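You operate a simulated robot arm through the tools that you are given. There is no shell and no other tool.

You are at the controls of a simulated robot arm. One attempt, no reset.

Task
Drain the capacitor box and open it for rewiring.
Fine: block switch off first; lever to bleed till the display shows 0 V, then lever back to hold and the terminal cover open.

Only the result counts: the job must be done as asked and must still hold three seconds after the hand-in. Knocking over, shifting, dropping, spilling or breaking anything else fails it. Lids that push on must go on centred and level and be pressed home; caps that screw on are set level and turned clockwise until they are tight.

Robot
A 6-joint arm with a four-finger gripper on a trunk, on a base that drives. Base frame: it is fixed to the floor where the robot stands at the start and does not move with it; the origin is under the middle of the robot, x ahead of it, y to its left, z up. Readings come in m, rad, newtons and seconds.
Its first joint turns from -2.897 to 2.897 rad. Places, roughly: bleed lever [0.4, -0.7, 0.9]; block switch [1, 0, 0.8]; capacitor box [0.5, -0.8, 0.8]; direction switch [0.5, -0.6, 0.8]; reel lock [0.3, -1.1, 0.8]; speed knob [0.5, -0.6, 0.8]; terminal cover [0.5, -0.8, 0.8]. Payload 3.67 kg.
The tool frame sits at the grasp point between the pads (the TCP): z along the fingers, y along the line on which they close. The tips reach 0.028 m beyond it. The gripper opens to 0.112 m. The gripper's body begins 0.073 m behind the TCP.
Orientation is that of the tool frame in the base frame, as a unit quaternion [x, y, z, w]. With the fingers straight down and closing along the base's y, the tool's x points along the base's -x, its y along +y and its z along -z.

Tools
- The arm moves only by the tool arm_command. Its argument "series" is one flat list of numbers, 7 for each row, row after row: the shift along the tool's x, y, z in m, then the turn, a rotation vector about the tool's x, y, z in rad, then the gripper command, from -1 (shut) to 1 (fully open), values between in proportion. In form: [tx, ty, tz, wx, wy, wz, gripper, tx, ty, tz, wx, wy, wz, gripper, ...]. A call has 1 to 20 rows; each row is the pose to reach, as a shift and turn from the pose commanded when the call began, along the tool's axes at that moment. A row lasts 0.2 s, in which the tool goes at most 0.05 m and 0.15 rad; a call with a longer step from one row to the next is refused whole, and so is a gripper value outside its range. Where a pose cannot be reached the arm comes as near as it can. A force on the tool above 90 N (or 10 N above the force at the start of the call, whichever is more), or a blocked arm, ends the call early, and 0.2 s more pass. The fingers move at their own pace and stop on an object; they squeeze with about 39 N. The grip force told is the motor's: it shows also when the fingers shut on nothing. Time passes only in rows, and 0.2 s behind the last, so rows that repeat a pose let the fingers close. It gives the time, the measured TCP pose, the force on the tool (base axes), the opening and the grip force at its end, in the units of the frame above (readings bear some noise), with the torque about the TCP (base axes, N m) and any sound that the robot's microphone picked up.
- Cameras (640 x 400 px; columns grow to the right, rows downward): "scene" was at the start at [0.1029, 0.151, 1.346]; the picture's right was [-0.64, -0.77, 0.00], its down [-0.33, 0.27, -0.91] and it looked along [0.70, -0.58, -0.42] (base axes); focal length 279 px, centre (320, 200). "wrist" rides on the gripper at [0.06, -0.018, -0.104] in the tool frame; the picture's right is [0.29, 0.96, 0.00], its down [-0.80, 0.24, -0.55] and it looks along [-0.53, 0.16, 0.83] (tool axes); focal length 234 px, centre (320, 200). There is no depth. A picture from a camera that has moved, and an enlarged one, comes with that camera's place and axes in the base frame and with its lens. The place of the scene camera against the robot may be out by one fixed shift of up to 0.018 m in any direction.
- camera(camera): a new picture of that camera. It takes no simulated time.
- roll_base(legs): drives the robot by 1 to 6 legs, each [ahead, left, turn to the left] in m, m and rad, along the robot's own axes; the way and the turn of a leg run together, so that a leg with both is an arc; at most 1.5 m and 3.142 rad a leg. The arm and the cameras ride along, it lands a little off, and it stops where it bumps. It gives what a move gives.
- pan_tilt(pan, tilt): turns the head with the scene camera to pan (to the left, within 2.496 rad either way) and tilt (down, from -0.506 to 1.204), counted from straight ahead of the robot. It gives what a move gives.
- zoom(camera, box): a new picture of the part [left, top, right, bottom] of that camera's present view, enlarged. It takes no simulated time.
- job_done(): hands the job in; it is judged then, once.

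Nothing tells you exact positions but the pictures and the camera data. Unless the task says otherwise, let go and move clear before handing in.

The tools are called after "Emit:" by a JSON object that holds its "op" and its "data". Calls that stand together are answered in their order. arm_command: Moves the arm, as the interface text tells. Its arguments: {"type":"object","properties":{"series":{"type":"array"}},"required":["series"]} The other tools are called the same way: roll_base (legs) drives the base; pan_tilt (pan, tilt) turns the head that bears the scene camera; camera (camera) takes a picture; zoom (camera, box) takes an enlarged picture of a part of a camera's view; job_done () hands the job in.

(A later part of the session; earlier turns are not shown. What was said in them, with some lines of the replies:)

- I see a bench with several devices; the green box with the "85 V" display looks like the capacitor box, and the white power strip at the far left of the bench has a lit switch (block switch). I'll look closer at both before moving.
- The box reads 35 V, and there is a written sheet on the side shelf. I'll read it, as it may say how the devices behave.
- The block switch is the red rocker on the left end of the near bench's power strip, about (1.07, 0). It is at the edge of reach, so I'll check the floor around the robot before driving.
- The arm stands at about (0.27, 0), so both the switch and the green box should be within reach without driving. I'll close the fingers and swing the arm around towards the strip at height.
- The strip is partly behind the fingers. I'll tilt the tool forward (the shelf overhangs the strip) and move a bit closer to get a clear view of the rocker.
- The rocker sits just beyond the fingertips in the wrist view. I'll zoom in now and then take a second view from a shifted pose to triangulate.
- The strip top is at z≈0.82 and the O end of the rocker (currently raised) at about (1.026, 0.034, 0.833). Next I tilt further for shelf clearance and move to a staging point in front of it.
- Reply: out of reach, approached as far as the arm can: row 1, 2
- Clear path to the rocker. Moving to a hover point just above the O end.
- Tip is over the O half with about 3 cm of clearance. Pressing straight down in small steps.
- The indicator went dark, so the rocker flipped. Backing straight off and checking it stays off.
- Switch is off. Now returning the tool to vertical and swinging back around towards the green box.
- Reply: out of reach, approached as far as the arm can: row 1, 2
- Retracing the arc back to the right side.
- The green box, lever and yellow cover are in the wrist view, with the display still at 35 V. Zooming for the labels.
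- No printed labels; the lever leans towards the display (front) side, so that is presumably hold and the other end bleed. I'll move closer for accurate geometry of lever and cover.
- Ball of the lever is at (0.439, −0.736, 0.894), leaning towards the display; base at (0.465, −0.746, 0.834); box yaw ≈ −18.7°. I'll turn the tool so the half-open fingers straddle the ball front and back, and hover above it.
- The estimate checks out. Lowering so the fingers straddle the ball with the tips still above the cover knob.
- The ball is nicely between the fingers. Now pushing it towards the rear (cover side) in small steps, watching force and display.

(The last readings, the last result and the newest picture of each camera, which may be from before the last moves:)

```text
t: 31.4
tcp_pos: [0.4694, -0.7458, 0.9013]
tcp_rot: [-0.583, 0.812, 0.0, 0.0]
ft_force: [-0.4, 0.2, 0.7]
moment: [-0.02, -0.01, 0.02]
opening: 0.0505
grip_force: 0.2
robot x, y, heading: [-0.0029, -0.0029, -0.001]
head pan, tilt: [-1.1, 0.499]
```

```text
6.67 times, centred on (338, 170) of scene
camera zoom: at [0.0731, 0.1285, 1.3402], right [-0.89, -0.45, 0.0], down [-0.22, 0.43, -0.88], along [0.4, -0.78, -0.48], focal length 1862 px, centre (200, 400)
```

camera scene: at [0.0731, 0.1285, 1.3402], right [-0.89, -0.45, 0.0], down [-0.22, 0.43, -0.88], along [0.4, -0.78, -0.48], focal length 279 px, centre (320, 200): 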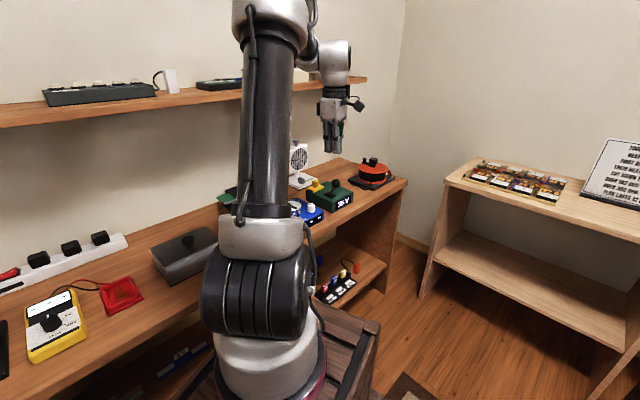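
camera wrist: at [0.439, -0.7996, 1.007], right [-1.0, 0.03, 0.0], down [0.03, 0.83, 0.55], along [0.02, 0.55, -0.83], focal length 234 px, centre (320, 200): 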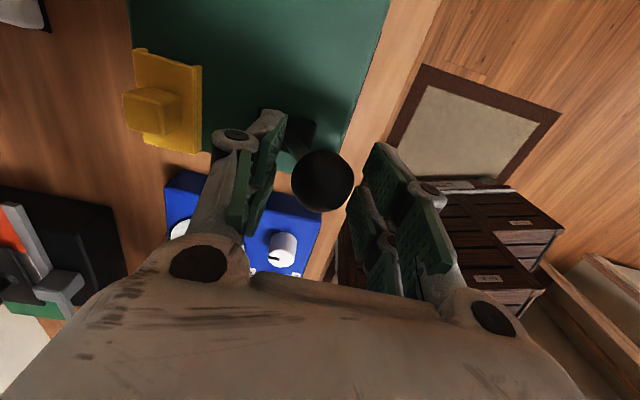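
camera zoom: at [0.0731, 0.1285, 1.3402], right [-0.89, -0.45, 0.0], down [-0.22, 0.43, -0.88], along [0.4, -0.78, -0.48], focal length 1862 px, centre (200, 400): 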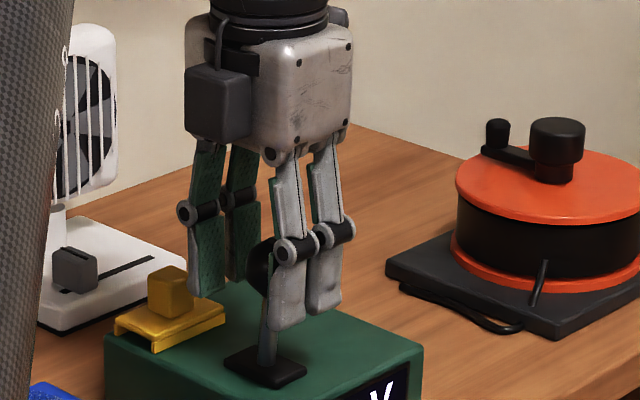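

The lever moves freely and is now about upright. Continuing to the rear end.

Emit:
{"op": "arm_command", "data": {"series": [0, -0.006, 0, 0, 0, 0, -0.107, 0, -0.012, 0, 0, 0, 0, -0.107, 0, -0.018, 0, 0, 0, 0, -0.107, 0, -0.024, 0, 0, 0, 0, -0.107, 0, -0.028, 0, 0, 0, 0, -0.107]}}

Emit:
{"op": "zoom", "data": {"camera": "scene", "box": [290, 150, 386, 210]}}

Emit:
{"op": "camera", "data": {"camera": "wrist"}}

```text
t: 32.5
tcp_pos: [0.4948, -0.7543, 0.9021]
tcp_rot: [-0.582, 0.813, 0.001, -0.001]
ft_force: [-1.5, 1.0, -0.8]
moment: [0.01, 0.04, 0.03]
opening: 0.0507
grip_force: 1.1
robot x, y, heading: [-0.0027, 0.0016, 0.001]
head pan, tilt: [-1.1, 0.499]
```

```text
6.67 times, centred on (338, 180) of scene
camera zoom: at [0.0731, 0.1284, 1.3402], right [-0.89, -0.45, 0.0], down [-0.22, 0.43, -0.88], along [0.4, -0.78, -0.48], focal length 1862 px, centre (200, 333)
```

zoom: 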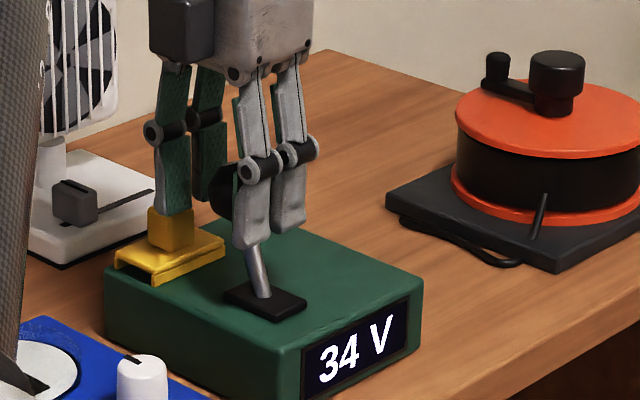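

```text
taken
camera wrist: at [0.4935, -0.817, 1.0065], right [-1.0, 0.04, 0.0], down [0.03, 0.83, 0.55], along [0.02, 0.55, -0.83], focal length 234 px, centre (320, 200)
```

wrist: 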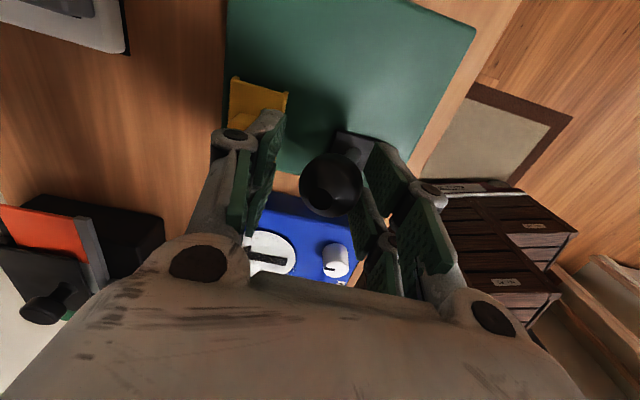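

Display dropped to 34 V, so this side bleeds. Nudging a little further and waiting.

Emit:
{"op": "arm_command", "data": {"series": [0, -0.003, 0, 0, 0, 0, -0.107, 0, -0.005, 0, 0, 0, 0, -0.107, 0, -0.005, 0, 0, 0, 0, -0.107, 0, -0.005, 0, 0, 0, 0, -0.107, 0, -0.005, 0, 0, 0, 0, -0.107]}}

Emit:
{"op": "zoom", "data": {"camera": "scene", "box": [290, 150, 386, 210]}}

```text
t: 33.8
tcp_pos: [0.5008, -0.7573, 0.9028]
tcp_rot: [-0.583, 0.813, 0.0, 0.001]
ft_force: [-2.9, 1.7, -1.9]
moment: [0.01, 0.02, 0.0]
opening: 0.0517
grip_force: 1.5
robot x, y, heading: [0.0008, 0.0, -0.0]
head pan, tilt: [-1.1, 0.499]
```

```text
6.67 times, centred on (338, 180) of scene
camera zoom: at [0.073, 0.1285, 1.3402], right [-0.89, -0.45, 0.0], down [-0.22, 0.43, -0.88], along [0.4, -0.78, -0.48], focal length 1862 px, centre (200, 333)
```

zoom: 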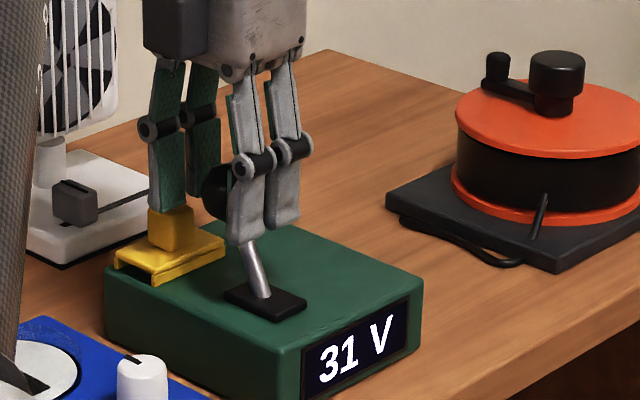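

Draining at roughly 2.5 V/s. Holding here and waiting.

Emit:
{"op": "arm_command", "data": {"series": [0, 0, 0, 0, 0, 0, -0.107, 0, 0, 0, 0, 0, 0, -0.107, 0, 0, 0, 0, 0, 0, -0.107, 0, 0, 0, 0, 0, 0, -0.107, 0, 0, 0, 0, 0, 0, -0.107, 0, 0, 0, 0, 0, 0, -0.107, 0, 0, 0, 0, 0, 0, -0.107, 0, 0, 0, 0, 0, 0, -0.107, 0, 0, 0, 0, 0, 0, -0.107, 0, 0, 0, 0, 0, 0, -0.107, 0, 0, 0, 0, 0, 0, -0.107, 0, 0, 0, 0, 0, 0, -0.107, 0, 0, 0, 0, 0, 0, -0.107, 0, 0, 0, 0, 0, 0, -0.107, 0, 0, 0, 0, 0, 0, -0.107, 0, 0, 0, 0, 0, 0, -0.107, 0, 0, 0, 0, 0, 0, -0.107, 0, 0, 0, 0, 0, 0, -0.107, 0, 0, 0, 0, 0, 0, -0.107, 0, 0, 0, 0, 0, 0, -0.107]}}

Emit:
{"op": "zoom", "data": {"camera": "scene", "box": [290, 150, 386, 210]}}

```text
t: 38.0
tcp_pos: [0.4989, -0.757, 0.9025]
tcp_rot: [-0.583, 0.812, 0.0, 0.0]
ft_force: [-2.4, 1.3, -0.1]
moment: [0.03, 0.01, -0.05]
opening: 0.0517
grip_force: 1.8
robot x, y, heading: [-0.0009, -0.0031, -0.0]
head pan, tilt: [-1.1, 0.499]
```

```text
6.67 times, centred on (338, 180) of scene
camera zoom: at [0.073, 0.1285, 1.3402], right [-0.89, -0.45, 0.0], down [-0.22, 0.43, -0.88], along [0.4, -0.78, -0.48], focal length 1862 px, centre (200, 333)
```

zoom: 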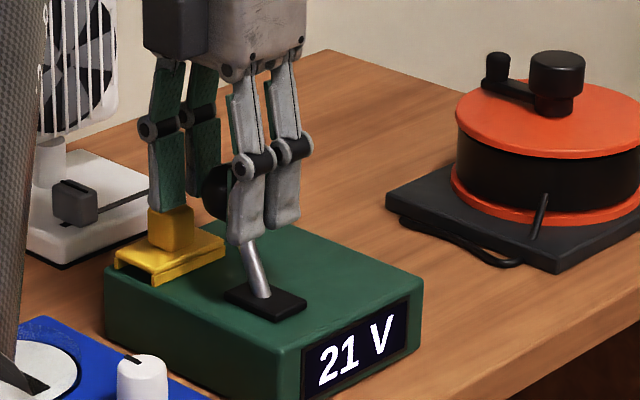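

21 V and falling steadily. Continuing to hold.

Emit:
{"op": "arm_command", "data": {"series": [0, 0, 0, 0, 0, 0, -0.107, 0, 0, 0, 0, 0, 0, -0.107, 0, 0, 0, 0, 0, 0, -0.107, 0, 0, 0, 0, 0, 0, -0.107, 0, 0, 0, 0, 0, 0, -0.107, 0, 0, 0, 0, 0, 0, -0.107, 0, 0, 0, 0, 0, 0, -0.107, 0, 0, 0, 0, 0, 0, -0.107, 0, 0, 0, 0, 0, 0, -0.107, 0, 0, 0, 0, 0, 0, -0.107, 0, 0, 0, 0, 0, 0, -0.107, 0, 0, 0, 0, 0, 0, -0.107, 0, 0, 0, 0, 0, 0, -0.107, 0, 0, 0, 0, 0, 0, -0.107, 0, 0, 0, 0, 0, 0, -0.107, 0, 0, 0, 0, 0, 0, -0.107, 0, 0, 0, 0, 0, 0, -0.107, 0, 0, 0, 0, 0, 0, -0.107, 0, 0, 0, 0, 0, 0, -0.107, 0, 0, 0, 0, 0, 0, -0.107]}}

Emit:
{"op": "arm_command", "data": {"series": [0, 0, 0, 0, 0, 0, -0.107, 0, 0, 0, 0, 0, 0, -0.107, 0, 0, 0, 0, 0, 0, -0.107, 0, 0, 0, 0, 0, 0, -0.107, 0, 0, 0, 0, 0, 0, -0.107, 0, 0, 0, 0, 0, 0, -0.107, 0, 0, 0, 0, 0, 0, -0.107, 0, 0, 0, 0, 0, 0, -0.107, 0, 0, 0, 0, 0, 0, -0.107, 0, 0, 0, 0, 0, 0, -0.107, 0, 0, 0, 0, 0, 0, -0.107, 0, 0, 0, 0, 0, 0, -0.107, 0, 0, 0, 0, 0, 0, -0.107, 0, 0, 0, 0, 0, 0, -0.107, 0, 0, 0, 0, 0, 0, -0.107, 0, 0, 0, 0, 0, 0, -0.107, 0, 0, 0, 0, 0, 0, -0.107, 0, 0, 0, 0, 0, 0, -0.107, 0, 0, 0, 0, 0, 0, -0.107, 0, 0, 0, 0, 0, 0, -0.107]}}

Emit:
{"op": "zoom", "data": {"camera": "scene", "box": [290, 150, 386, 210]}}

```text
t: 42.1
tcp_pos: [0.4998, -0.7577, 0.9017]
tcp_rot: [-0.582, 0.813, -0.001, 0.0]
ft_force: [-1.9, 1.9, -0.2]
moment: [0.02, 0.05, -0.01]
opening: 0.0517
grip_force: 1.8
robot x, y, heading: [0.0002, -0.0019, 0.002]
head pan, tilt: [-1.1, 0.499]
```

```text
t: 46.4
tcp_pos: [0.5011, -0.7571, 0.9013]
tcp_rot: [-0.583, 0.812, 0.0, 0.0]
ft_force: [-2.2, 1.8, 0.3]
moment: [0.02, 0.04, 0.0]
opening: 0.0515
grip_force: 1.2
robot x, y, heading: [-0.0021, 0.0034, -0.0]
head pan, tilt: [-1.1, 0.499]
```

```text
6.67 times, centred on (338, 180) of scene
camera zoom: at [0.073, 0.1285, 1.3402], right [-0.89, -0.45, 0.0], down [-0.22, 0.43, -0.88], along [0.4, -0.78, -0.48], focal length 1862 px, centre (200, 333)
```

zoom: 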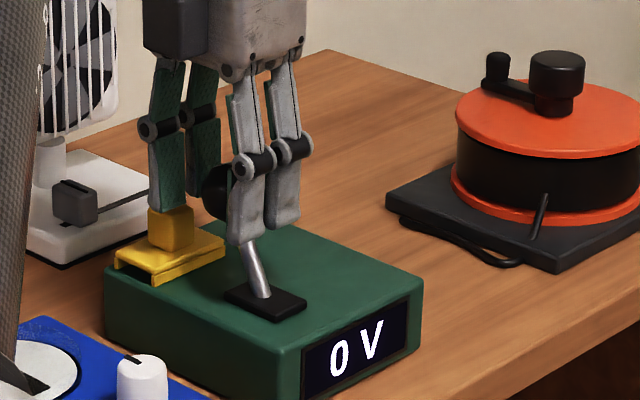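

Display shows 0 V. I'll hold a moment longer for margin, then pull the lever back to hold in small steps.

Emit:
{"op": "arm_command", "data": {"series": [0, 0, 0, 0, 0, 0, -0.107, 0, 0, 0, 0, 0, 0, -0.107, 0, 0, 0, 0, 0, 0, -0.107, 0, 0, 0, 0, 0, 0, -0.107, 0, 0, 0, 0, 0, 0, -0.107, 0, 0, 0, 0, 0, 0, -0.107, 0, 0, 0, 0, 0, 0, -0.107, 0, 0, 0, 0, 0, 0, -0.107, 0, 0, 0, 0, 0, 0, -0.107, 0, 0, 0, 0, 0, 0, -0.107]}}

Emit:
{"op": "arm_command", "data": {"series": [0, 0.007, 0, 0, 0, 0, -0.107, 0, 0.014, 0, 0, 0, 0, -0.107, 0, 0.021, 0, 0, 0, 0, -0.107, 0, 0.028, 0, 0, 0, 0, -0.107, 0, 0.035, 0, 0, 0, 0, -0.107, 0, 0.042, 0, 0, 0, 0, -0.107, 0, 0.049, 0, 0, 0, 0, -0.107, 0, 0.055, 0, 0, 0, 0, -0.107, 0, 0.061, 0, 0, 0, 0, -0.107, 0, 0.066, 0, 0, 0, 0, -0.107]}}

Emit:
{"op": "zoom", "data": {"camera": "scene", "box": [290, 150, 386, 210]}}

Emit:
{"op": "camera", "data": {"camera": "wrist"}}

```text
t: 48.5
tcp_pos: [0.4997, -0.7568, 0.9016]
tcp_rot: [-0.583, 0.812, 0.0, 0.0]
ft_force: [-2.8, 2.3, -0.9]
moment: [0.04, 0.04, 0.01]
opening: 0.0514
grip_force: 1.2
robot x, y, heading: [-0.0003, -0.0009, -0.0]
head pan, tilt: [-1.1, 0.499]
```

```text
t: 50.8
tcp_pos: [0.4363, -0.7371, 0.9008]
tcp_rot: [-0.583, 0.812, 0.0, 0.0]
ft_force: [1.1, -0.3, -0.7]
moment: [0.01, 0.0, 0.0]
opening: 0.0507
grip_force: 0.3
robot x, y, heading: [-0.0017, 0.0009, -0.002]
head pan, tilt: [-1.1, 0.499]
```

```text
6.67 times, centred on (338, 180) of scene
camera zoom: at [0.0731, 0.1284, 1.3402], right [-0.89, -0.45, 0.0], down [-0.22, 0.43, -0.88], along [0.4, -0.78, -0.48], focal length 1862 px, centre (200, 333)
```

zoom: 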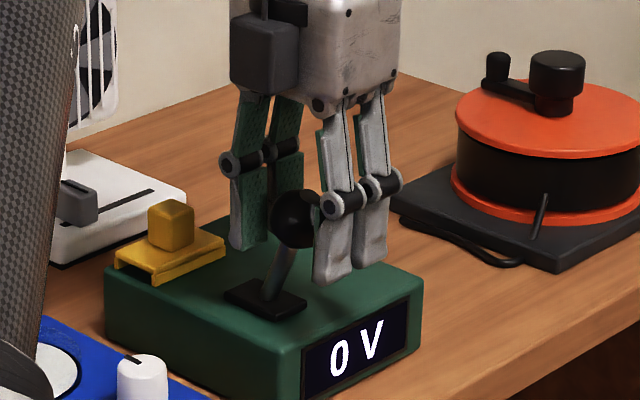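

```text
taken
camera wrist: at [0.4353, -0.7978, 1.0056], right [-1.0, 0.03, 0.0], down [0.03, 0.83, 0.55], along [0.02, 0.55, -0.83], focal length 234 px, centre (320, 200)
```

wrist: 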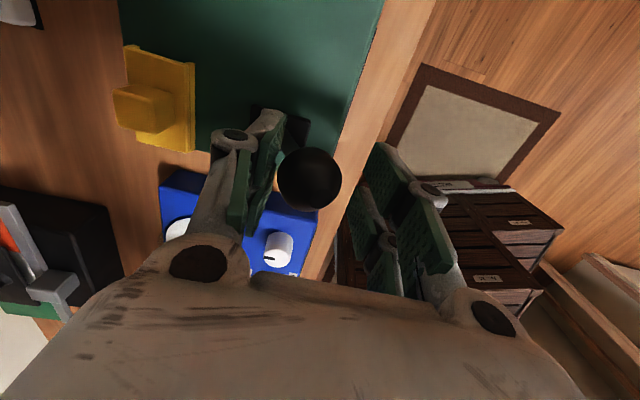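

Lever is nearly back; a few more millimetres to reach its hold stop.

Emit:
{"op": "arm_command", "data": {"series": [0, 0.003, 0, 0, 0, 0, -0.107, 0, 0.006, 0, 0, 0, 0, -0.107, 0, 0.009, 0, 0, 0, 0, -0.107, 0, 0.009, 0, 0, 0, 0, -0.107]}}

Emit:
{"op": "zoom", "data": {"camera": "scene", "box": [290, 150, 386, 210]}}

```text
t: 51.8
tcp_pos: [0.4298, -0.7329, 0.9]
tcp_rot: [-0.583, 0.812, 0.0, 0.0]
ft_force: [15.7, -7.6, -8.1]
moment: [-0.07, 0.06, -0.04]
opening: 0.058
grip_force: 7.9
robot x, y, heading: [0.0019, 0.0013, 0.001]
head pan, tilt: [-1.1, 0.499]
```

```text
6.67 times, centred on (338, 180) of scene
camera zoom: at [0.0739, 0.1278, 1.3402], right [-0.89, -0.45, 0.0], down [-0.22, 0.43, -0.88], along [0.4, -0.78, -0.48], focal length 1862 px, centre (200, 333)
```

zoom: 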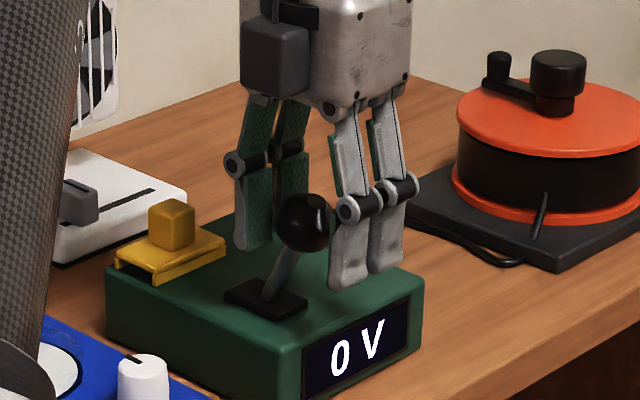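

The force rise shows the lever is at its hold stop. Easing off and rising clear, then inspecting.

Emit:
{"op": "arm_command", "data": {"series": [0, -0.006, 0, 0, 0, 0, -0.107, 0, -0.01, 0, 0, 0, 0, -0.107, 0, -0.01, -0.03, 0, 0, 0, -0.107, 0, -0.01, -0.06, 0, 0, 0, -0.107, 0, -0.01, -0.1, 0, 0, 0, -0.107, 0, -0.01, -0.1, 0, 0, 0, -0.107]}}

Emit:
{"op": "zoom", "data": {"camera": "scene", "box": [290, 150, 386, 210]}}

Emit:
{"op": "zoom", "data": {"camera": "wrist", "box": [160, 0, 380, 140]}}

```text
t: 53.1
tcp_pos: [0.4371, -0.7372, 1.0018]
tcp_rot: [-0.583, 0.813, 0.0, 0.001]
ft_force: [0.2, -1.4, -0.8]
moment: [0.01, 0.02, 0.01]
opening: 0.05
grip_force: 0.1
robot x, y, heading: [0.0002, -0.0026, 0.002]
head pan, tilt: [-1.1, 0.499]
```

```text
6.67 times, centred on (338, 180) of scene
camera zoom: at [0.0732, 0.1284, 1.3402], right [-0.89, -0.45, 0.0], down [-0.22, 0.43, -0.88], along [0.4, -0.78, -0.48], focal length 1862 px, centre (200, 333)
```

zoom: 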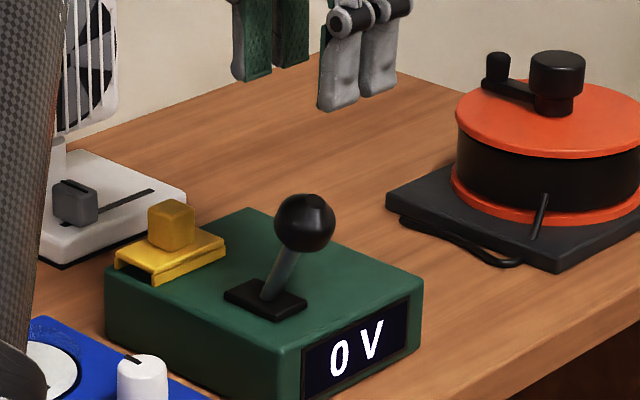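

```text
2.86 times, centred on (270, 70) of wrist
camera zoom: at [0.4358, -0.7994, 1.1063], right [-1.0, 0.03, 0.0], down [0.03, 0.83, 0.55], along [0.02, 0.55, -0.83], focal length 669 px, centre (463, 571)
```

zoom: 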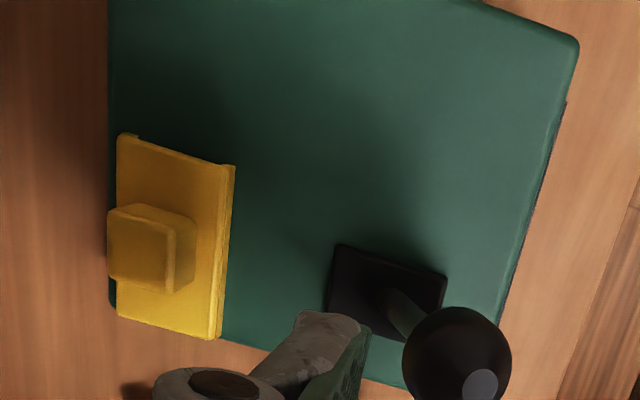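

The lever matches its original hold position exactly and the display stays at 0 V. Now examining how the yellow cover is built.

Emit:
{"op": "zoom", "data": {"camera": "scene", "box": [300, 172, 332, 200]}}

Emit:
{"op": "zoom", "data": {"camera": "wrist", "box": [180, 30, 260, 130]}}

```text
14.29 times, centred on (316, 186) of scene
camera zoom: at [0.0732, 0.1284, 1.3402], right [-0.89, -0.45, 0.0], down [-0.22, 0.43, -0.88], along [0.4, -0.78, -0.48], focal length 3991 px, centre (377, 400)
```

zoom: 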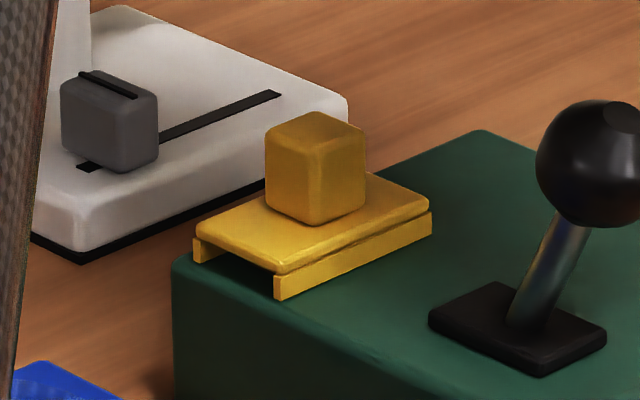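

```text
4.00 times, centred on (220, 80) of wrist
camera zoom: at [0.4358, -0.7994, 1.1063], right [-1.0, 0.03, 0.0], down [0.03, 0.83, 0.55], along [0.02, 0.55, -0.83], focal length 937 px, centre (720, 680)
```

zoom: 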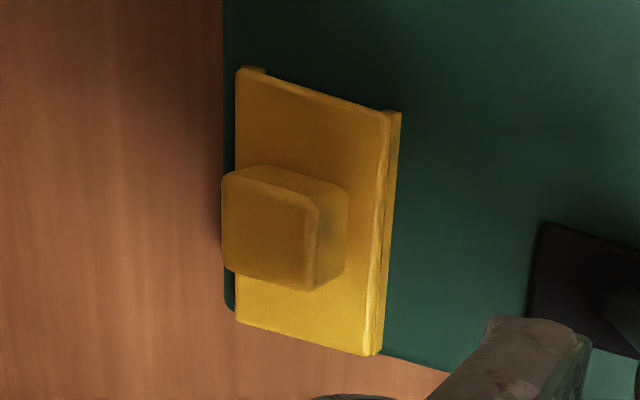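

The cover is a ∩-shaped slide running along the box's rear edge, starting at the left end, so it should slide to the right (−u). I'll turn the fingers to straddle its knob along that direction and hover above it.

Emit:
{"op": "arm_command", "data": {"series": [-0.0004, -0.01, 0, 0, 0, 0.143, -0.107, -0.0008, -0.02, 0, 0, 0, 0.286, -0.107, -0.0012, -0.03, 0, 0, 0, 0.428, -0.107, -0.0016, -0.04, 0, 0, 0, 0.571, -0.107, -0.002, -0.05, 0, 0, 0, 0.714, -0.107, -0.0024, -0.06, 0, 0, 0, 0.857, -0.107, -0.0029, -0.07, 0, 0, 0, 1.0, -0.107, -0.0033, -0.08, 0, 0, 0, 1.142, -0.107, -0.0037, -0.09, 0, 0, 0, 1.285, -0.107, -0.0041, -0.1, 0, 0, 0, 1.428, -0.107, -0.0045, -0.1103, 0, 0, 0, 1.571, -0.107, -0.0045, -0.1103, 0, 0, 0, 1.571, -0.107]}}

Emit:
{"op": "camera", "data": {"camera": "wrist"}}

Emit:
{"op": "camera", "data": {"camera": "scene"}}

```text
t: 55.8
tcp_pos: [0.5439, -0.7675, 1.0017]
tcp_rot: [0.163, 0.987, 0.0, 0.0]
ft_force: [-0.7, -0.2, -0.1]
moment: [-0.02, 0.0, 0.01]
opening: 0.0499
grip_force: 0.0
robot x, y, heading: [0.0024, 0.0019, 0.005]
head pan, tilt: [-1.1, 0.499]
```

```text
taken
camera wrist: at [0.4827, -0.7645, 1.1062], right [0.04, 1.0, 0.0], down [0.83, -0.03, 0.55], along [0.55, -0.02, -0.83], focal length 234 px, centre (320, 200)
```

wrist: 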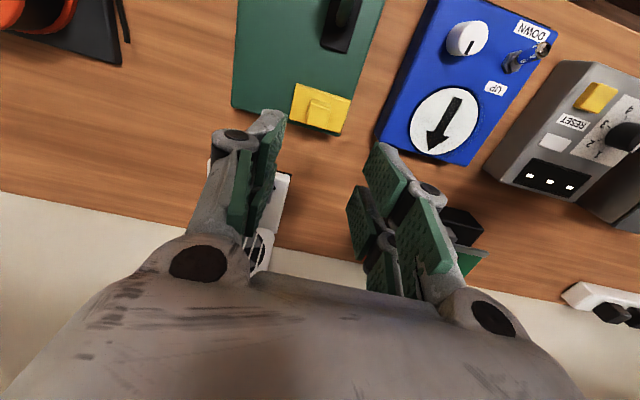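

```text
taken
camera scene: at [0.0731, 0.1284, 1.3402], right [-0.89, -0.45, 0.0], down [-0.22, 0.43, -0.88], along [0.4, -0.78, -0.48], focal length 279 px, centre (320, 200)
```

scene: 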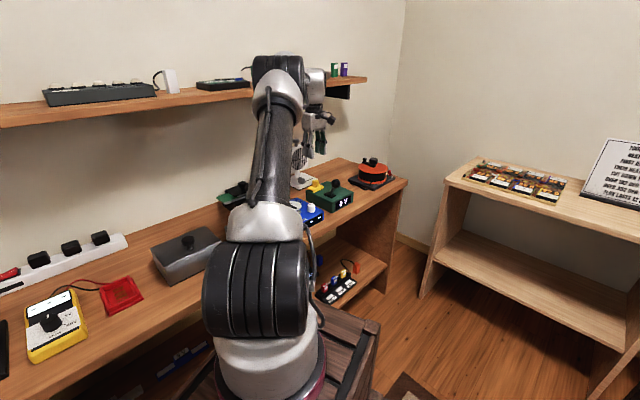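

Emit:
{"op": "zoom", "data": {"camera": "scene", "box": [270, 60, 398, 210]}}

Emit:
{"op": "zoom", "data": {"camera": "wrist", "box": [220, 40, 400, 160]}}

```text
2.67 times, centred on (334, 135) of scene
camera zoom: at [0.0731, 0.1284, 1.3402], right [-0.89, -0.45, 0.0], down [-0.22, 0.43, -0.88], along [0.4, -0.78, -0.48], focal length 745 px, centre (283, 373)
```

zoom: 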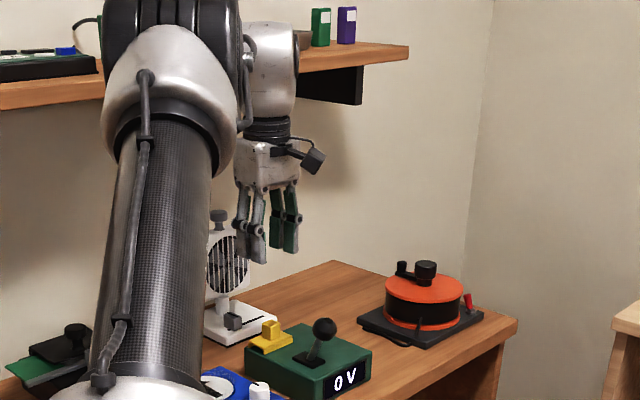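

```text
3.33 times, centred on (310, 100) of wrist
camera zoom: at [0.4827, -0.7645, 1.1062], right [0.04, 1.0, 0.0], down [0.83, -0.03, 0.55], along [0.55, -0.02, -0.83], focal length 781 px, centre (353, 533)
```

zoom: 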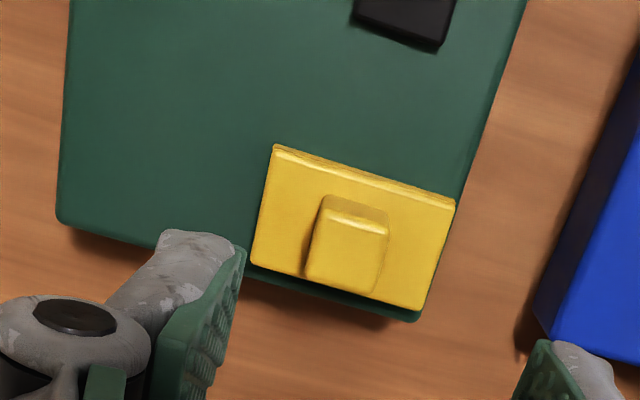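

Knob confirmed at (0.544, −0.769), top ≈0.862; nothing in the way. Descending so the fingers straddle it, tips about 1 cm above the plate.

Emit:
{"op": "arm_command", "data": {"series": [0, -0.001, 0.03, 0, 0, 0, -0.107, 0, -0.001, 0.06, 0, 0, 0, -0.107, 0, -0.001, 0.09, 0, 0, 0, -0.107, 0, -0.001, 0.11, 0, 0, 0, -0.107, 0, -0.001, 0.1237, 0, 0, 0, -0.107, 0, -0.001, 0.1237, 0, 0, 0, -0.107]}}

Emit:
{"op": "zoom", "data": {"camera": "wrist", "box": [200, 40, 440, 200]}}

Emit:
{"op": "zoom", "data": {"camera": "scene", "box": [290, 140, 386, 200]}}

```text
t: 57.1
tcp_pos: [0.5432, -0.7684, 0.8776]
tcp_rot: [0.163, 0.987, 0.0, 0.0]
ft_force: [-0.1, 0.4, -0.2]
moment: [0.02, -0.01, -0.02]
opening: 0.0499
grip_force: 0.1
robot x, y, heading: [0.0009, 0.0011, 0.003]
head pan, tilt: [-1.1, 0.499]
```

```text
2.50 times, centred on (320, 120) of wrist
camera zoom: at [0.482, -0.7657, 0.9823], right [0.03, 1.0, 0.0], down [0.83, -0.03, 0.55], along [0.55, -0.02, -0.83], focal length 585 px, centre (320, 400)
```

zoom: 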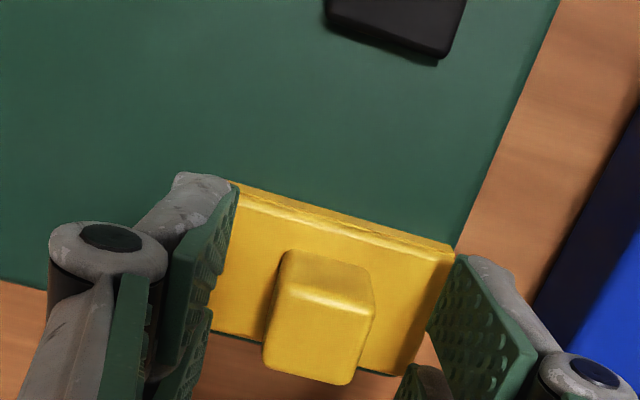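

```text
6.67 times, centred on (338, 170) of scene
camera zoom: at [0.0731, 0.1284, 1.3402], right [-0.89, -0.45, 0.0], down [-0.22, 0.43, -0.88], along [0.4, -0.78, -0.48], focal length 1862 px, centre (200, 400)
```

zoom: 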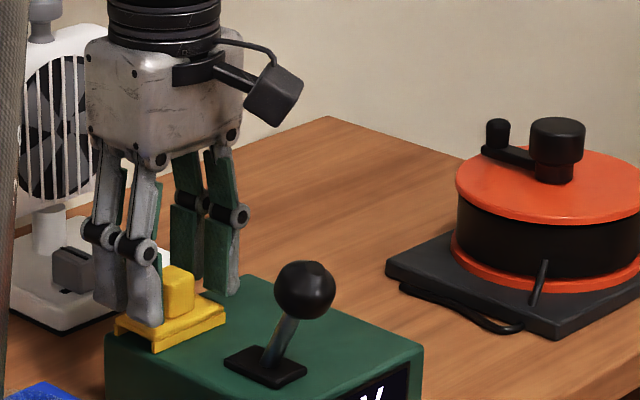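

The knob is between the fingers. Pushing right (−tool y) in small steps.

Emit:
{"op": "arm_command", "data": {"series": [0, -0.006, 0, 0, 0, 0, -0.107, 0, -0.011, 0, 0, 0, 0, -0.107, 0, -0.015, 0, 0, 0, 0, -0.107, 0, -0.019, 0, 0, 0, 0, -0.107, 0, -0.023, 0, 0, 0, 0, -0.107, 0, -0.023, 0, 0, 0, 0, -0.107]}}

Emit:
{"op": "zoom", "data": {"camera": "wrist", "box": [200, 40, 440, 200]}}

Emit:
{"op": "zoom", "data": {"camera": "scene", "box": [290, 140, 386, 200]}}

```text
t: 58.5
tcp_pos: [0.5368, -0.7899, 0.8776]
tcp_rot: [0.164, 0.987, 0.0, 0.0]
ft_force: [-0.3, 0.6, 0.4]
moment: [-0.01, 0.0, 0.01]
opening: 0.0503
grip_force: 0.4
robot x, y, heading: [0.0006, -0.0023, 0.0]
head pan, tilt: [-1.1, 0.499]
```

```text
2.50 times, centred on (320, 120) of wrist
camera zoom: at [0.4746, -0.7876, 0.983], right [0.03, 1.0, 0.0], down [0.83, -0.03, 0.55], along [0.55, -0.02, -0.83], focal length 585 px, centre (320, 400)
```

zoom: 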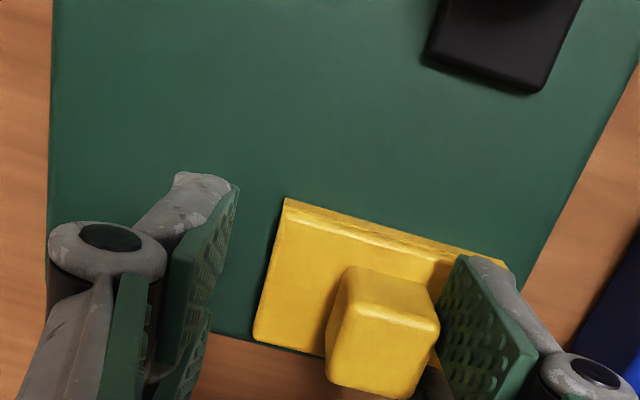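

```text
6.67 times, centred on (338, 170) of scene
camera zoom: at [0.0731, 0.1285, 1.3402], right [-0.89, -0.45, 0.0], down [-0.22, 0.43, -0.88], along [0.4, -0.78, -0.48], focal length 1862 px, centre (200, 400)
```

zoom: 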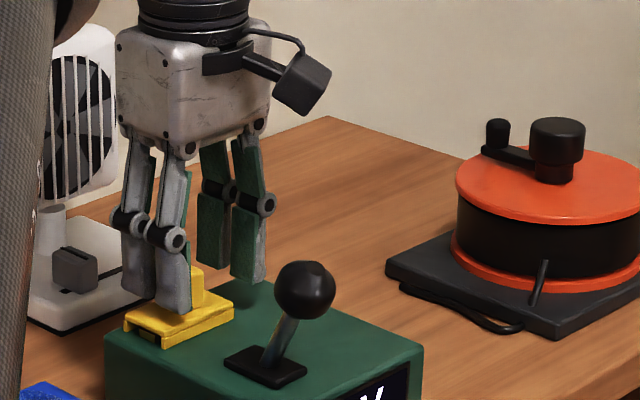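

The cover slides easily to the right. Continuing to its end stop.

Emit:
{"op": "arm_command", "data": {"series": [0, -0.006, 0, 0, 0, 0, -0.107, 0, -0.012, 0, 0, 0, 0, -0.107, 0, -0.018, 0, 0, 0, 0, -0.107, 0, -0.024, 0, 0, 0, 0, -0.107, 0, -0.03, 0, 0, 0, 0, -0.107, 0, -0.03, 0, 0, 0, 0, -0.107]}}

Emit:
{"op": "zoom", "data": {"camera": "wrist", "box": [200, 40, 440, 200]}}

Emit:
{"op": "zoom", "data": {"camera": "scene", "box": [290, 140, 386, 200]}}

```text
t: 60.0
tcp_pos: [0.5272, -0.819, 0.8801]
tcp_rot: [0.162, 0.987, 0.0, 0.001]
ft_force: [0.0, -1.3, -1.3]
moment: [0.02, -0.03, -0.03]
opening: 0.05
grip_force: 0.1
robot x, y, heading: [0.0019, 0.0005, 0.003]
head pan, tilt: [-1.1, 0.499]
```

```text
2.50 times, centred on (320, 120) of wrist
camera zoom: at [0.4647, -0.8163, 0.9833], right [0.04, 1.0, 0.0], down [0.83, -0.03, 0.55], along [0.55, -0.02, -0.83], focal length 585 px, centre (320, 400)
```

zoom: 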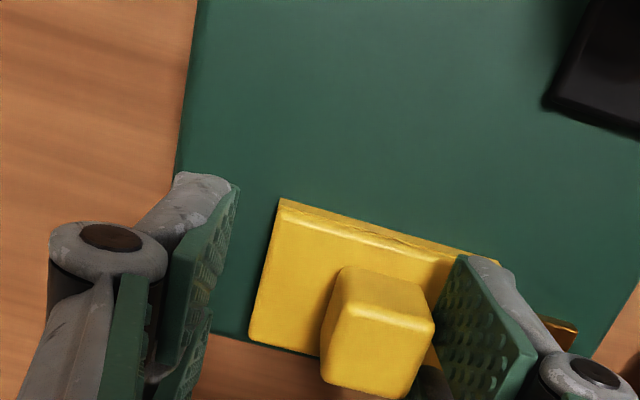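

```text
6.67 times, centred on (338, 170) of scene
camera zoom: at [0.0731, 0.1284, 1.3402], right [-0.89, -0.45, 0.0], down [-0.22, 0.43, -0.88], along [0.4, -0.78, -0.48], focal length 1862 px, centre (200, 400)
```

zoom: 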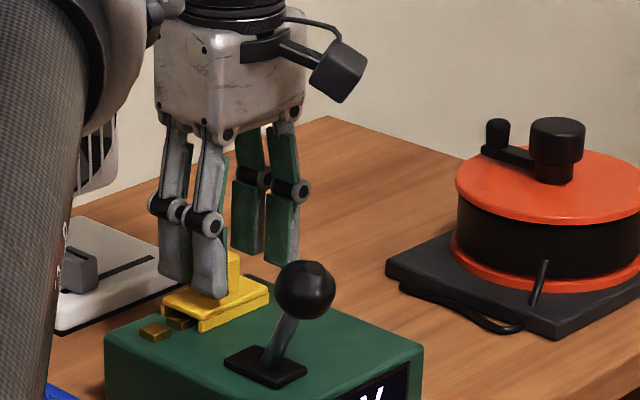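

Brass terminals are appearing. Pushing a bit more, watching for the end stop.

Emit:
{"op": "arm_command", "data": {"series": [0, -0.004, 0, 0, 0, 0, -0.107, 0, -0.008, 0, 0, 0, 0, -0.107, 0, -0.012, 0, 0, 0, 0, -0.107, 0, -0.012, 0, 0, 0, 0, -0.107]}}

Emit:
{"op": "zoom", "data": {"camera": "wrist", "box": [200, 40, 440, 200]}}

Emit:
{"op": "zoom", "data": {"camera": "scene", "box": [290, 140, 386, 200]}}

```text
t: 61.0
tcp_pos: [0.5214, -0.8291, 0.8774]
tcp_rot: [0.162, 0.987, 0.0, 0.0]
ft_force: [0.3, 0.0, 0.6]
moment: [0.01, -0.01, 0.01]
opening: 0.0502
grip_force: 0.0
robot x, y, heading: [0.0023, 0.0001, 0.0]
head pan, tilt: [-1.1, 0.499]
```

```text
2.50 times, centred on (320, 120) of wrist
camera zoom: at [0.4612, -0.8268, 0.9832], right [0.03, 1.0, 0.0], down [0.83, -0.03, 0.55], along [0.55, -0.02, -0.83], focal length 585 px, centre (320, 400)
```

zoom: 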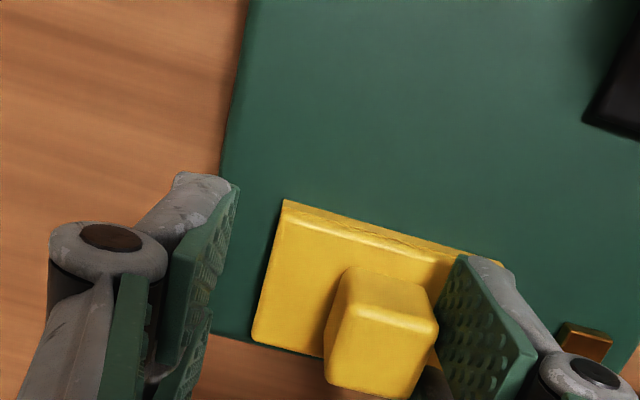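

```text
6.67 times, centred on (338, 170) of scene
camera zoom: at [0.0731, 0.1284, 1.3402], right [-0.89, -0.45, 0.0], down [-0.22, 0.43, -0.88], along [0.4, -0.78, -0.48], focal length 1862 px, centre (200, 400)
```

zoom: 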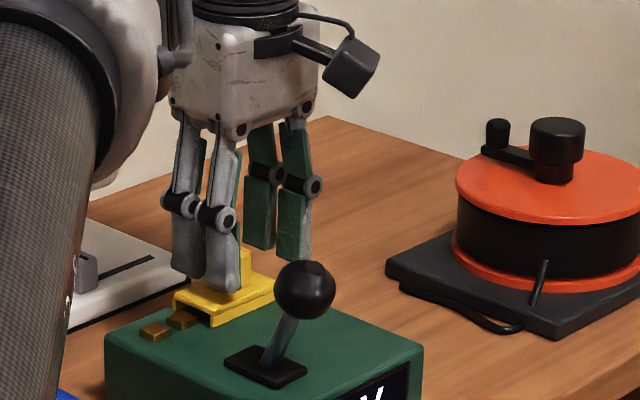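

Both terminals are now uncovered. Continuing gently until the cover meets its stop.

Emit:
{"op": "arm_command", "data": {"series": [0, -0.003, 0, 0, 0, 0, -0.107, 0, -0.006, 0, 0, 0, 0, -0.107, 0, -0.008, 0, 0, 0, 0, -0.107, 0, -0.008, 0, 0, 0, 0, -0.107]}}

Emit:
{"op": "zoom", "data": {"camera": "wrist", "box": [200, 40, 440, 200]}}

Emit:
{"op": "zoom", "data": {"camera": "scene", "box": [290, 150, 386, 210]}}

```text
t: 62.0
tcp_pos: [0.5208, -0.8372, 0.8779]
tcp_rot: [0.162, 0.987, 0.0, 0.0]
ft_force: [0.1, 1.2, 0.8]
moment: [-0.02, -0.04, -0.02]
opening: 0.0505
grip_force: 0.6
robot x, y, heading: [0.0011, 0.0018, -0.002]
head pan, tilt: [-1.1, 0.499]
```

```text
2.50 times, centred on (320, 120) of wrist
camera zoom: at [0.4589, -0.8343, 0.9827], right [0.03, 1.0, 0.0], down [0.83, -0.03, 0.55], along [0.55, -0.02, -0.83], focal length 585 px, centre (320, 400)
```

zoom: 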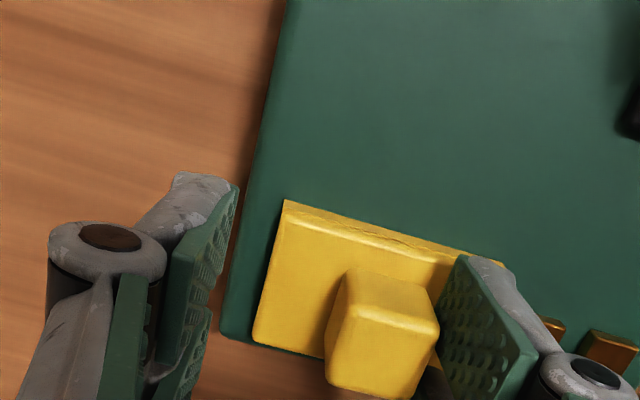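

```text
6.67 times, centred on (338, 180) of scene
camera zoom: at [0.0731, 0.1284, 1.3402], right [-0.89, -0.45, 0.0], down [-0.22, 0.43, -0.88], along [0.4, -0.78, -0.48], focal length 1862 px, centre (200, 333)
```

zoom: 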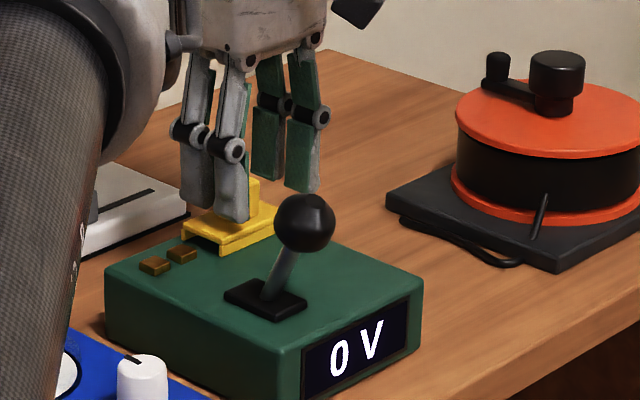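

Still free; two terminals fully exposed. A few more millimetres to find the stop.

Emit:
{"op": "arm_command", "data": {"series": [0, -0.002, 0, 0, 0, 0, -0.107, 0, -0.004, 0, 0, 0, 0, -0.107, 0, -0.004, 0, 0, 0, 0, -0.107]}}

Emit:
{"op": "zoom", "data": {"camera": "wrist", "box": [200, 40, 440, 200]}}

```text
t: 62.8
tcp_pos: [0.5203, -0.8412, 0.8794]
tcp_rot: [0.163, 0.987, 0.0, 0.0]
ft_force: [0.6, 3.5, 1.0]
moment: [0.09, -0.12, 0.05]
opening: 0.0523
grip_force: 1.7
robot x, y, heading: [0.0011, 0.0013, 0.0]
head pan, tilt: [-1.1, 0.499]
```

```text
2.50 times, centred on (320, 120) of wrist
camera zoom: at [0.4576, -0.8381, 0.9829], right [0.03, 1.0, 0.0], down [0.83, -0.03, 0.55], along [0.55, -0.02, -0.83], focal length 585 px, centre (320, 400)
```

zoom: 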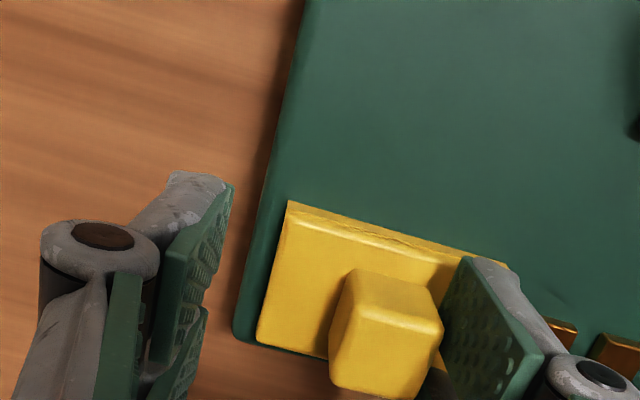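

Force rose and the finger yielded: the cover is at its stop. Backing the finger off the knob, rising clear and retreating.

Emit:
{"op": "arm_command", "data": {"series": [0, 0.006, 0, 0, 0, 0, -0.107, 0, 0.014, 0, 0, 0, 0, -0.107, 0, 0.014, -0.04, 0, 0, 0, -0.107, 0, 0.014, -0.08, 0, 0, 0, -0.107, 0, 0.014, -0.12, 0, 0, 0, -0.107, 0, 0.014, -0.16, 0, 0, 0, -0.107, 0.03, 0.04, -0.18, 0, 0, 0, -0.107, 0.06, 0.07, -0.2, 0, 0, 0, -0.107, 0.08, 0.11, -0.21, 0, 0, 0, -0.107, 0.1, 0.15, -0.22, 0, 0, 0, -0.107, 0.1, 0.15, -0.22, 0, 0, 0, -0.107]}}

Emit:
{"op": "camera", "data": {"camera": "wrist"}}

Emit:
{"op": "zoom", "data": {"camera": "scene", "box": [270, 130, 398, 210]}}

Emit:
{"op": "camera", "data": {"camera": "scene"}}

```text
t: 65.2
tcp_pos: [0.472, -0.6649, 1.0984]
tcp_rot: [0.163, 0.987, 0.0, 0.0]
ft_force: [0.8, -0.4, -1.0]
moment: [-0.02, 0.03, 0.03]
opening: 0.0502
grip_force: 0.0
out of reach, approached as far as the arm can: row 5, 6, 7
robot x, y, heading: [-0.0017, 0.0019, 0.002]
head pan, tilt: [-1.1, 0.499]
```

```text
taken
camera wrist: at [0.4104, -0.663, 1.203], right [0.03, 1.0, 0.0], down [0.83, -0.03, 0.55], along [0.55, -0.02, -0.83], focal length 234 px, centre (320, 200)
```

wrist: 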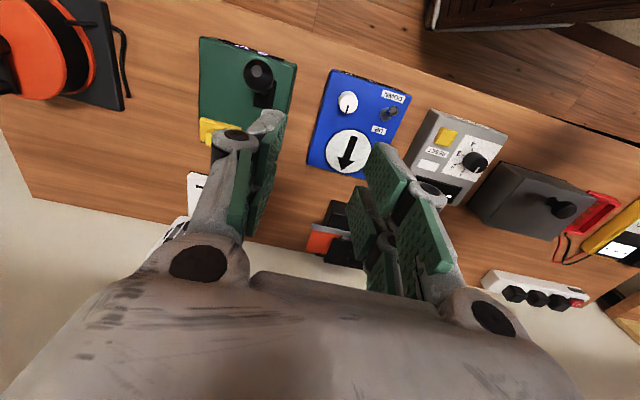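

```text
5.00 times, centred on (334, 170) of scene
camera zoom: at [0.0731, 0.1285, 1.3402], right [-0.89, -0.45, 0.0], down [-0.22, 0.43, -0.88], along [0.4, -0.78, -0.48], focal length 1397 px, centre (250, 350)
```

zoom: 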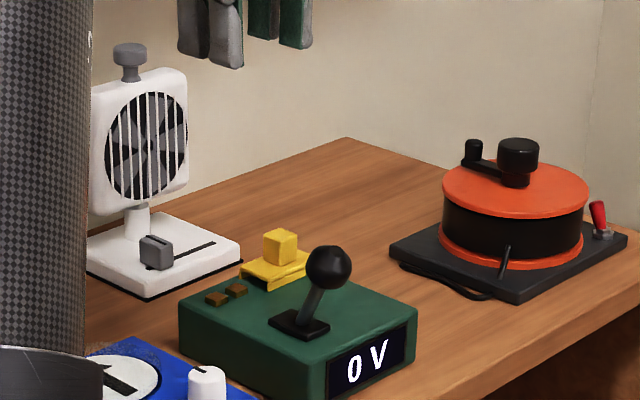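

```text
taken
camera scene: at [0.0731, 0.1285, 1.3402], right [-0.89, -0.45, 0.0], down [-0.22, 0.43, -0.88], along [0.4, -0.78, -0.48], focal length 279 px, centre (320, 200)
```

scene: 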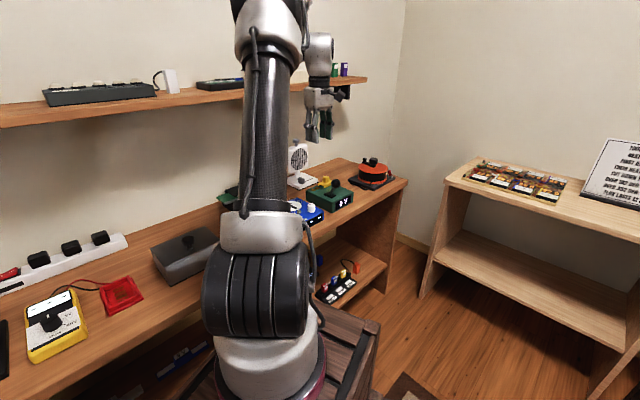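

Cover open with both terminals exposed, lever on hold, display 0 V, arm clear. A final check on the block switch and the display after a short wait.

Emit:
{"op": "arm_command", "data": {"series": [0, 0, 0, 0, 0, 0, -0.107, 0, 0, 0, 0, 0, 0, -0.107, 0, 0, 0, 0, 0, 0, -0.107, 0, 0, 0, 0, 0, 0, -0.107, 0, 0, 0, 0, 0, 0, -0.107, 0, 0, 0, 0, 0, 0, -0.107, 0, 0, 0, 0, 0, 0, -0.107, 0, 0, 0, 0, 0, 0, -0.107, 0, 0, 0, 0, 0, 0, -0.107, 0, 0, 0, 0, 0, 0, -0.107, 0, 0, 0, 0, 0, 0, -0.107, 0, 0, 0, 0, 0, 0, -0.107, 0, 0, 0, 0, 0, 0, -0.107, 0, 0, 0, 0, 0, 0, -0.107, 0, 0, 0, 0, 0, 0, -0.107]}}

Emit:
{"op": "zoom", "data": {"camera": "scene", "box": [290, 150, 386, 210]}}

Emit:
{"op": "pan_tilt", "data": {"pan": -0.3, "tilt": 0.5}}

Emit:
{"op": "camera", "data": {"camera": "scene"}}

```text
t: 68.3
tcp_pos: [0.472, -0.6669, 1.0983]
tcp_rot: [0.163, 0.987, 0.0, 0.0]
ft_force: [-0.1, 0.6, -0.1]
moment: [0.0, 0.0, -0.01]
opening: 0.0501
grip_force: 0.0
robot x, y, heading: [-0.0001, 0.0007, -0.001]
head pan, tilt: [-1.1, 0.499]
```

```text
6.67 times, centred on (338, 180) of scene
camera zoom: at [0.0731, 0.1285, 1.3402], right [-0.89, -0.45, 0.0], down [-0.22, 0.43, -0.88], along [0.4, -0.78, -0.48], focal length 1862 px, centre (200, 333)
```

zoom: 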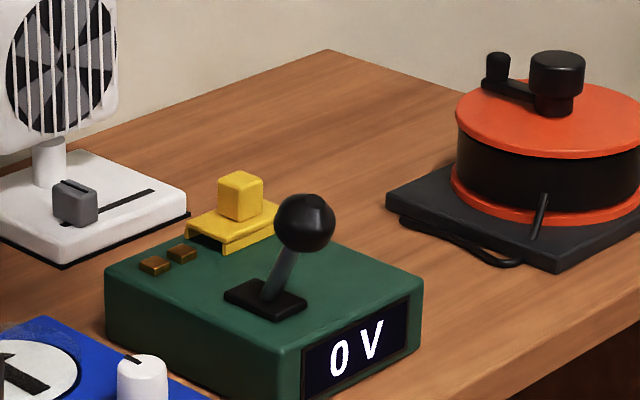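

```text
t: 69.5
tcp_pos: [0.4722, -0.6663, 1.0984]
tcp_rot: [0.162, 0.987, 0.0, 0.001]
ft_force: [0.2, -1.0, 0.7]
moment: [-0.01, -0.01, -0.03]
opening: 0.0501
grip_force: 0.1
robot x, y, heading: [0.0027, -0.0053, -0.003]
head pan, tilt: [-0.3, 0.499]
```

```text
taken
camera scene: at [0.1187, 0.1826, 1.3402], right [-0.3, -0.95, 0.0], down [-0.46, 0.14, -0.88], along [0.84, -0.26, -0.48], focal length 279 px, centre (320, 200)
```

scene: 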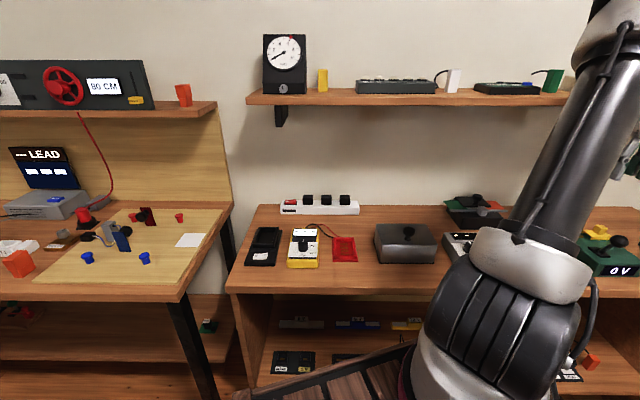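

Block switch is off and dark, the lever is at hold, the display is stable at 0 V and the terminal cover is open; nothing else has moved. Handing in.

Emit:
{"op": "job_done", "data": {}}

```text
The job is handed in.
```

The capacitor box is drained and open for rewiring, and I've handed the job in; the result of the judging hasn't come back.

- **Block switch:** I pressed the red rocker on the power strip to O first. Its light went out and was still out at the last check.
- **Bleed lever:** I pushed it towards the cover side and held it there while the display fell from 35 V to 0 V. I then moved it back to its starting (hold) position. The lever has no markings, so I took its starting position as hold. The voltage began to fall once I pushed it the other way.
- **Terminal cover:** I slid it right to its stop, and both brass terminals are exposed.

In the last pictures, more than 15 seconds after the lever went back to hold, the display still read 0 V. The gripper is clear of the box, and I saw nothing else shifted or knocked over.
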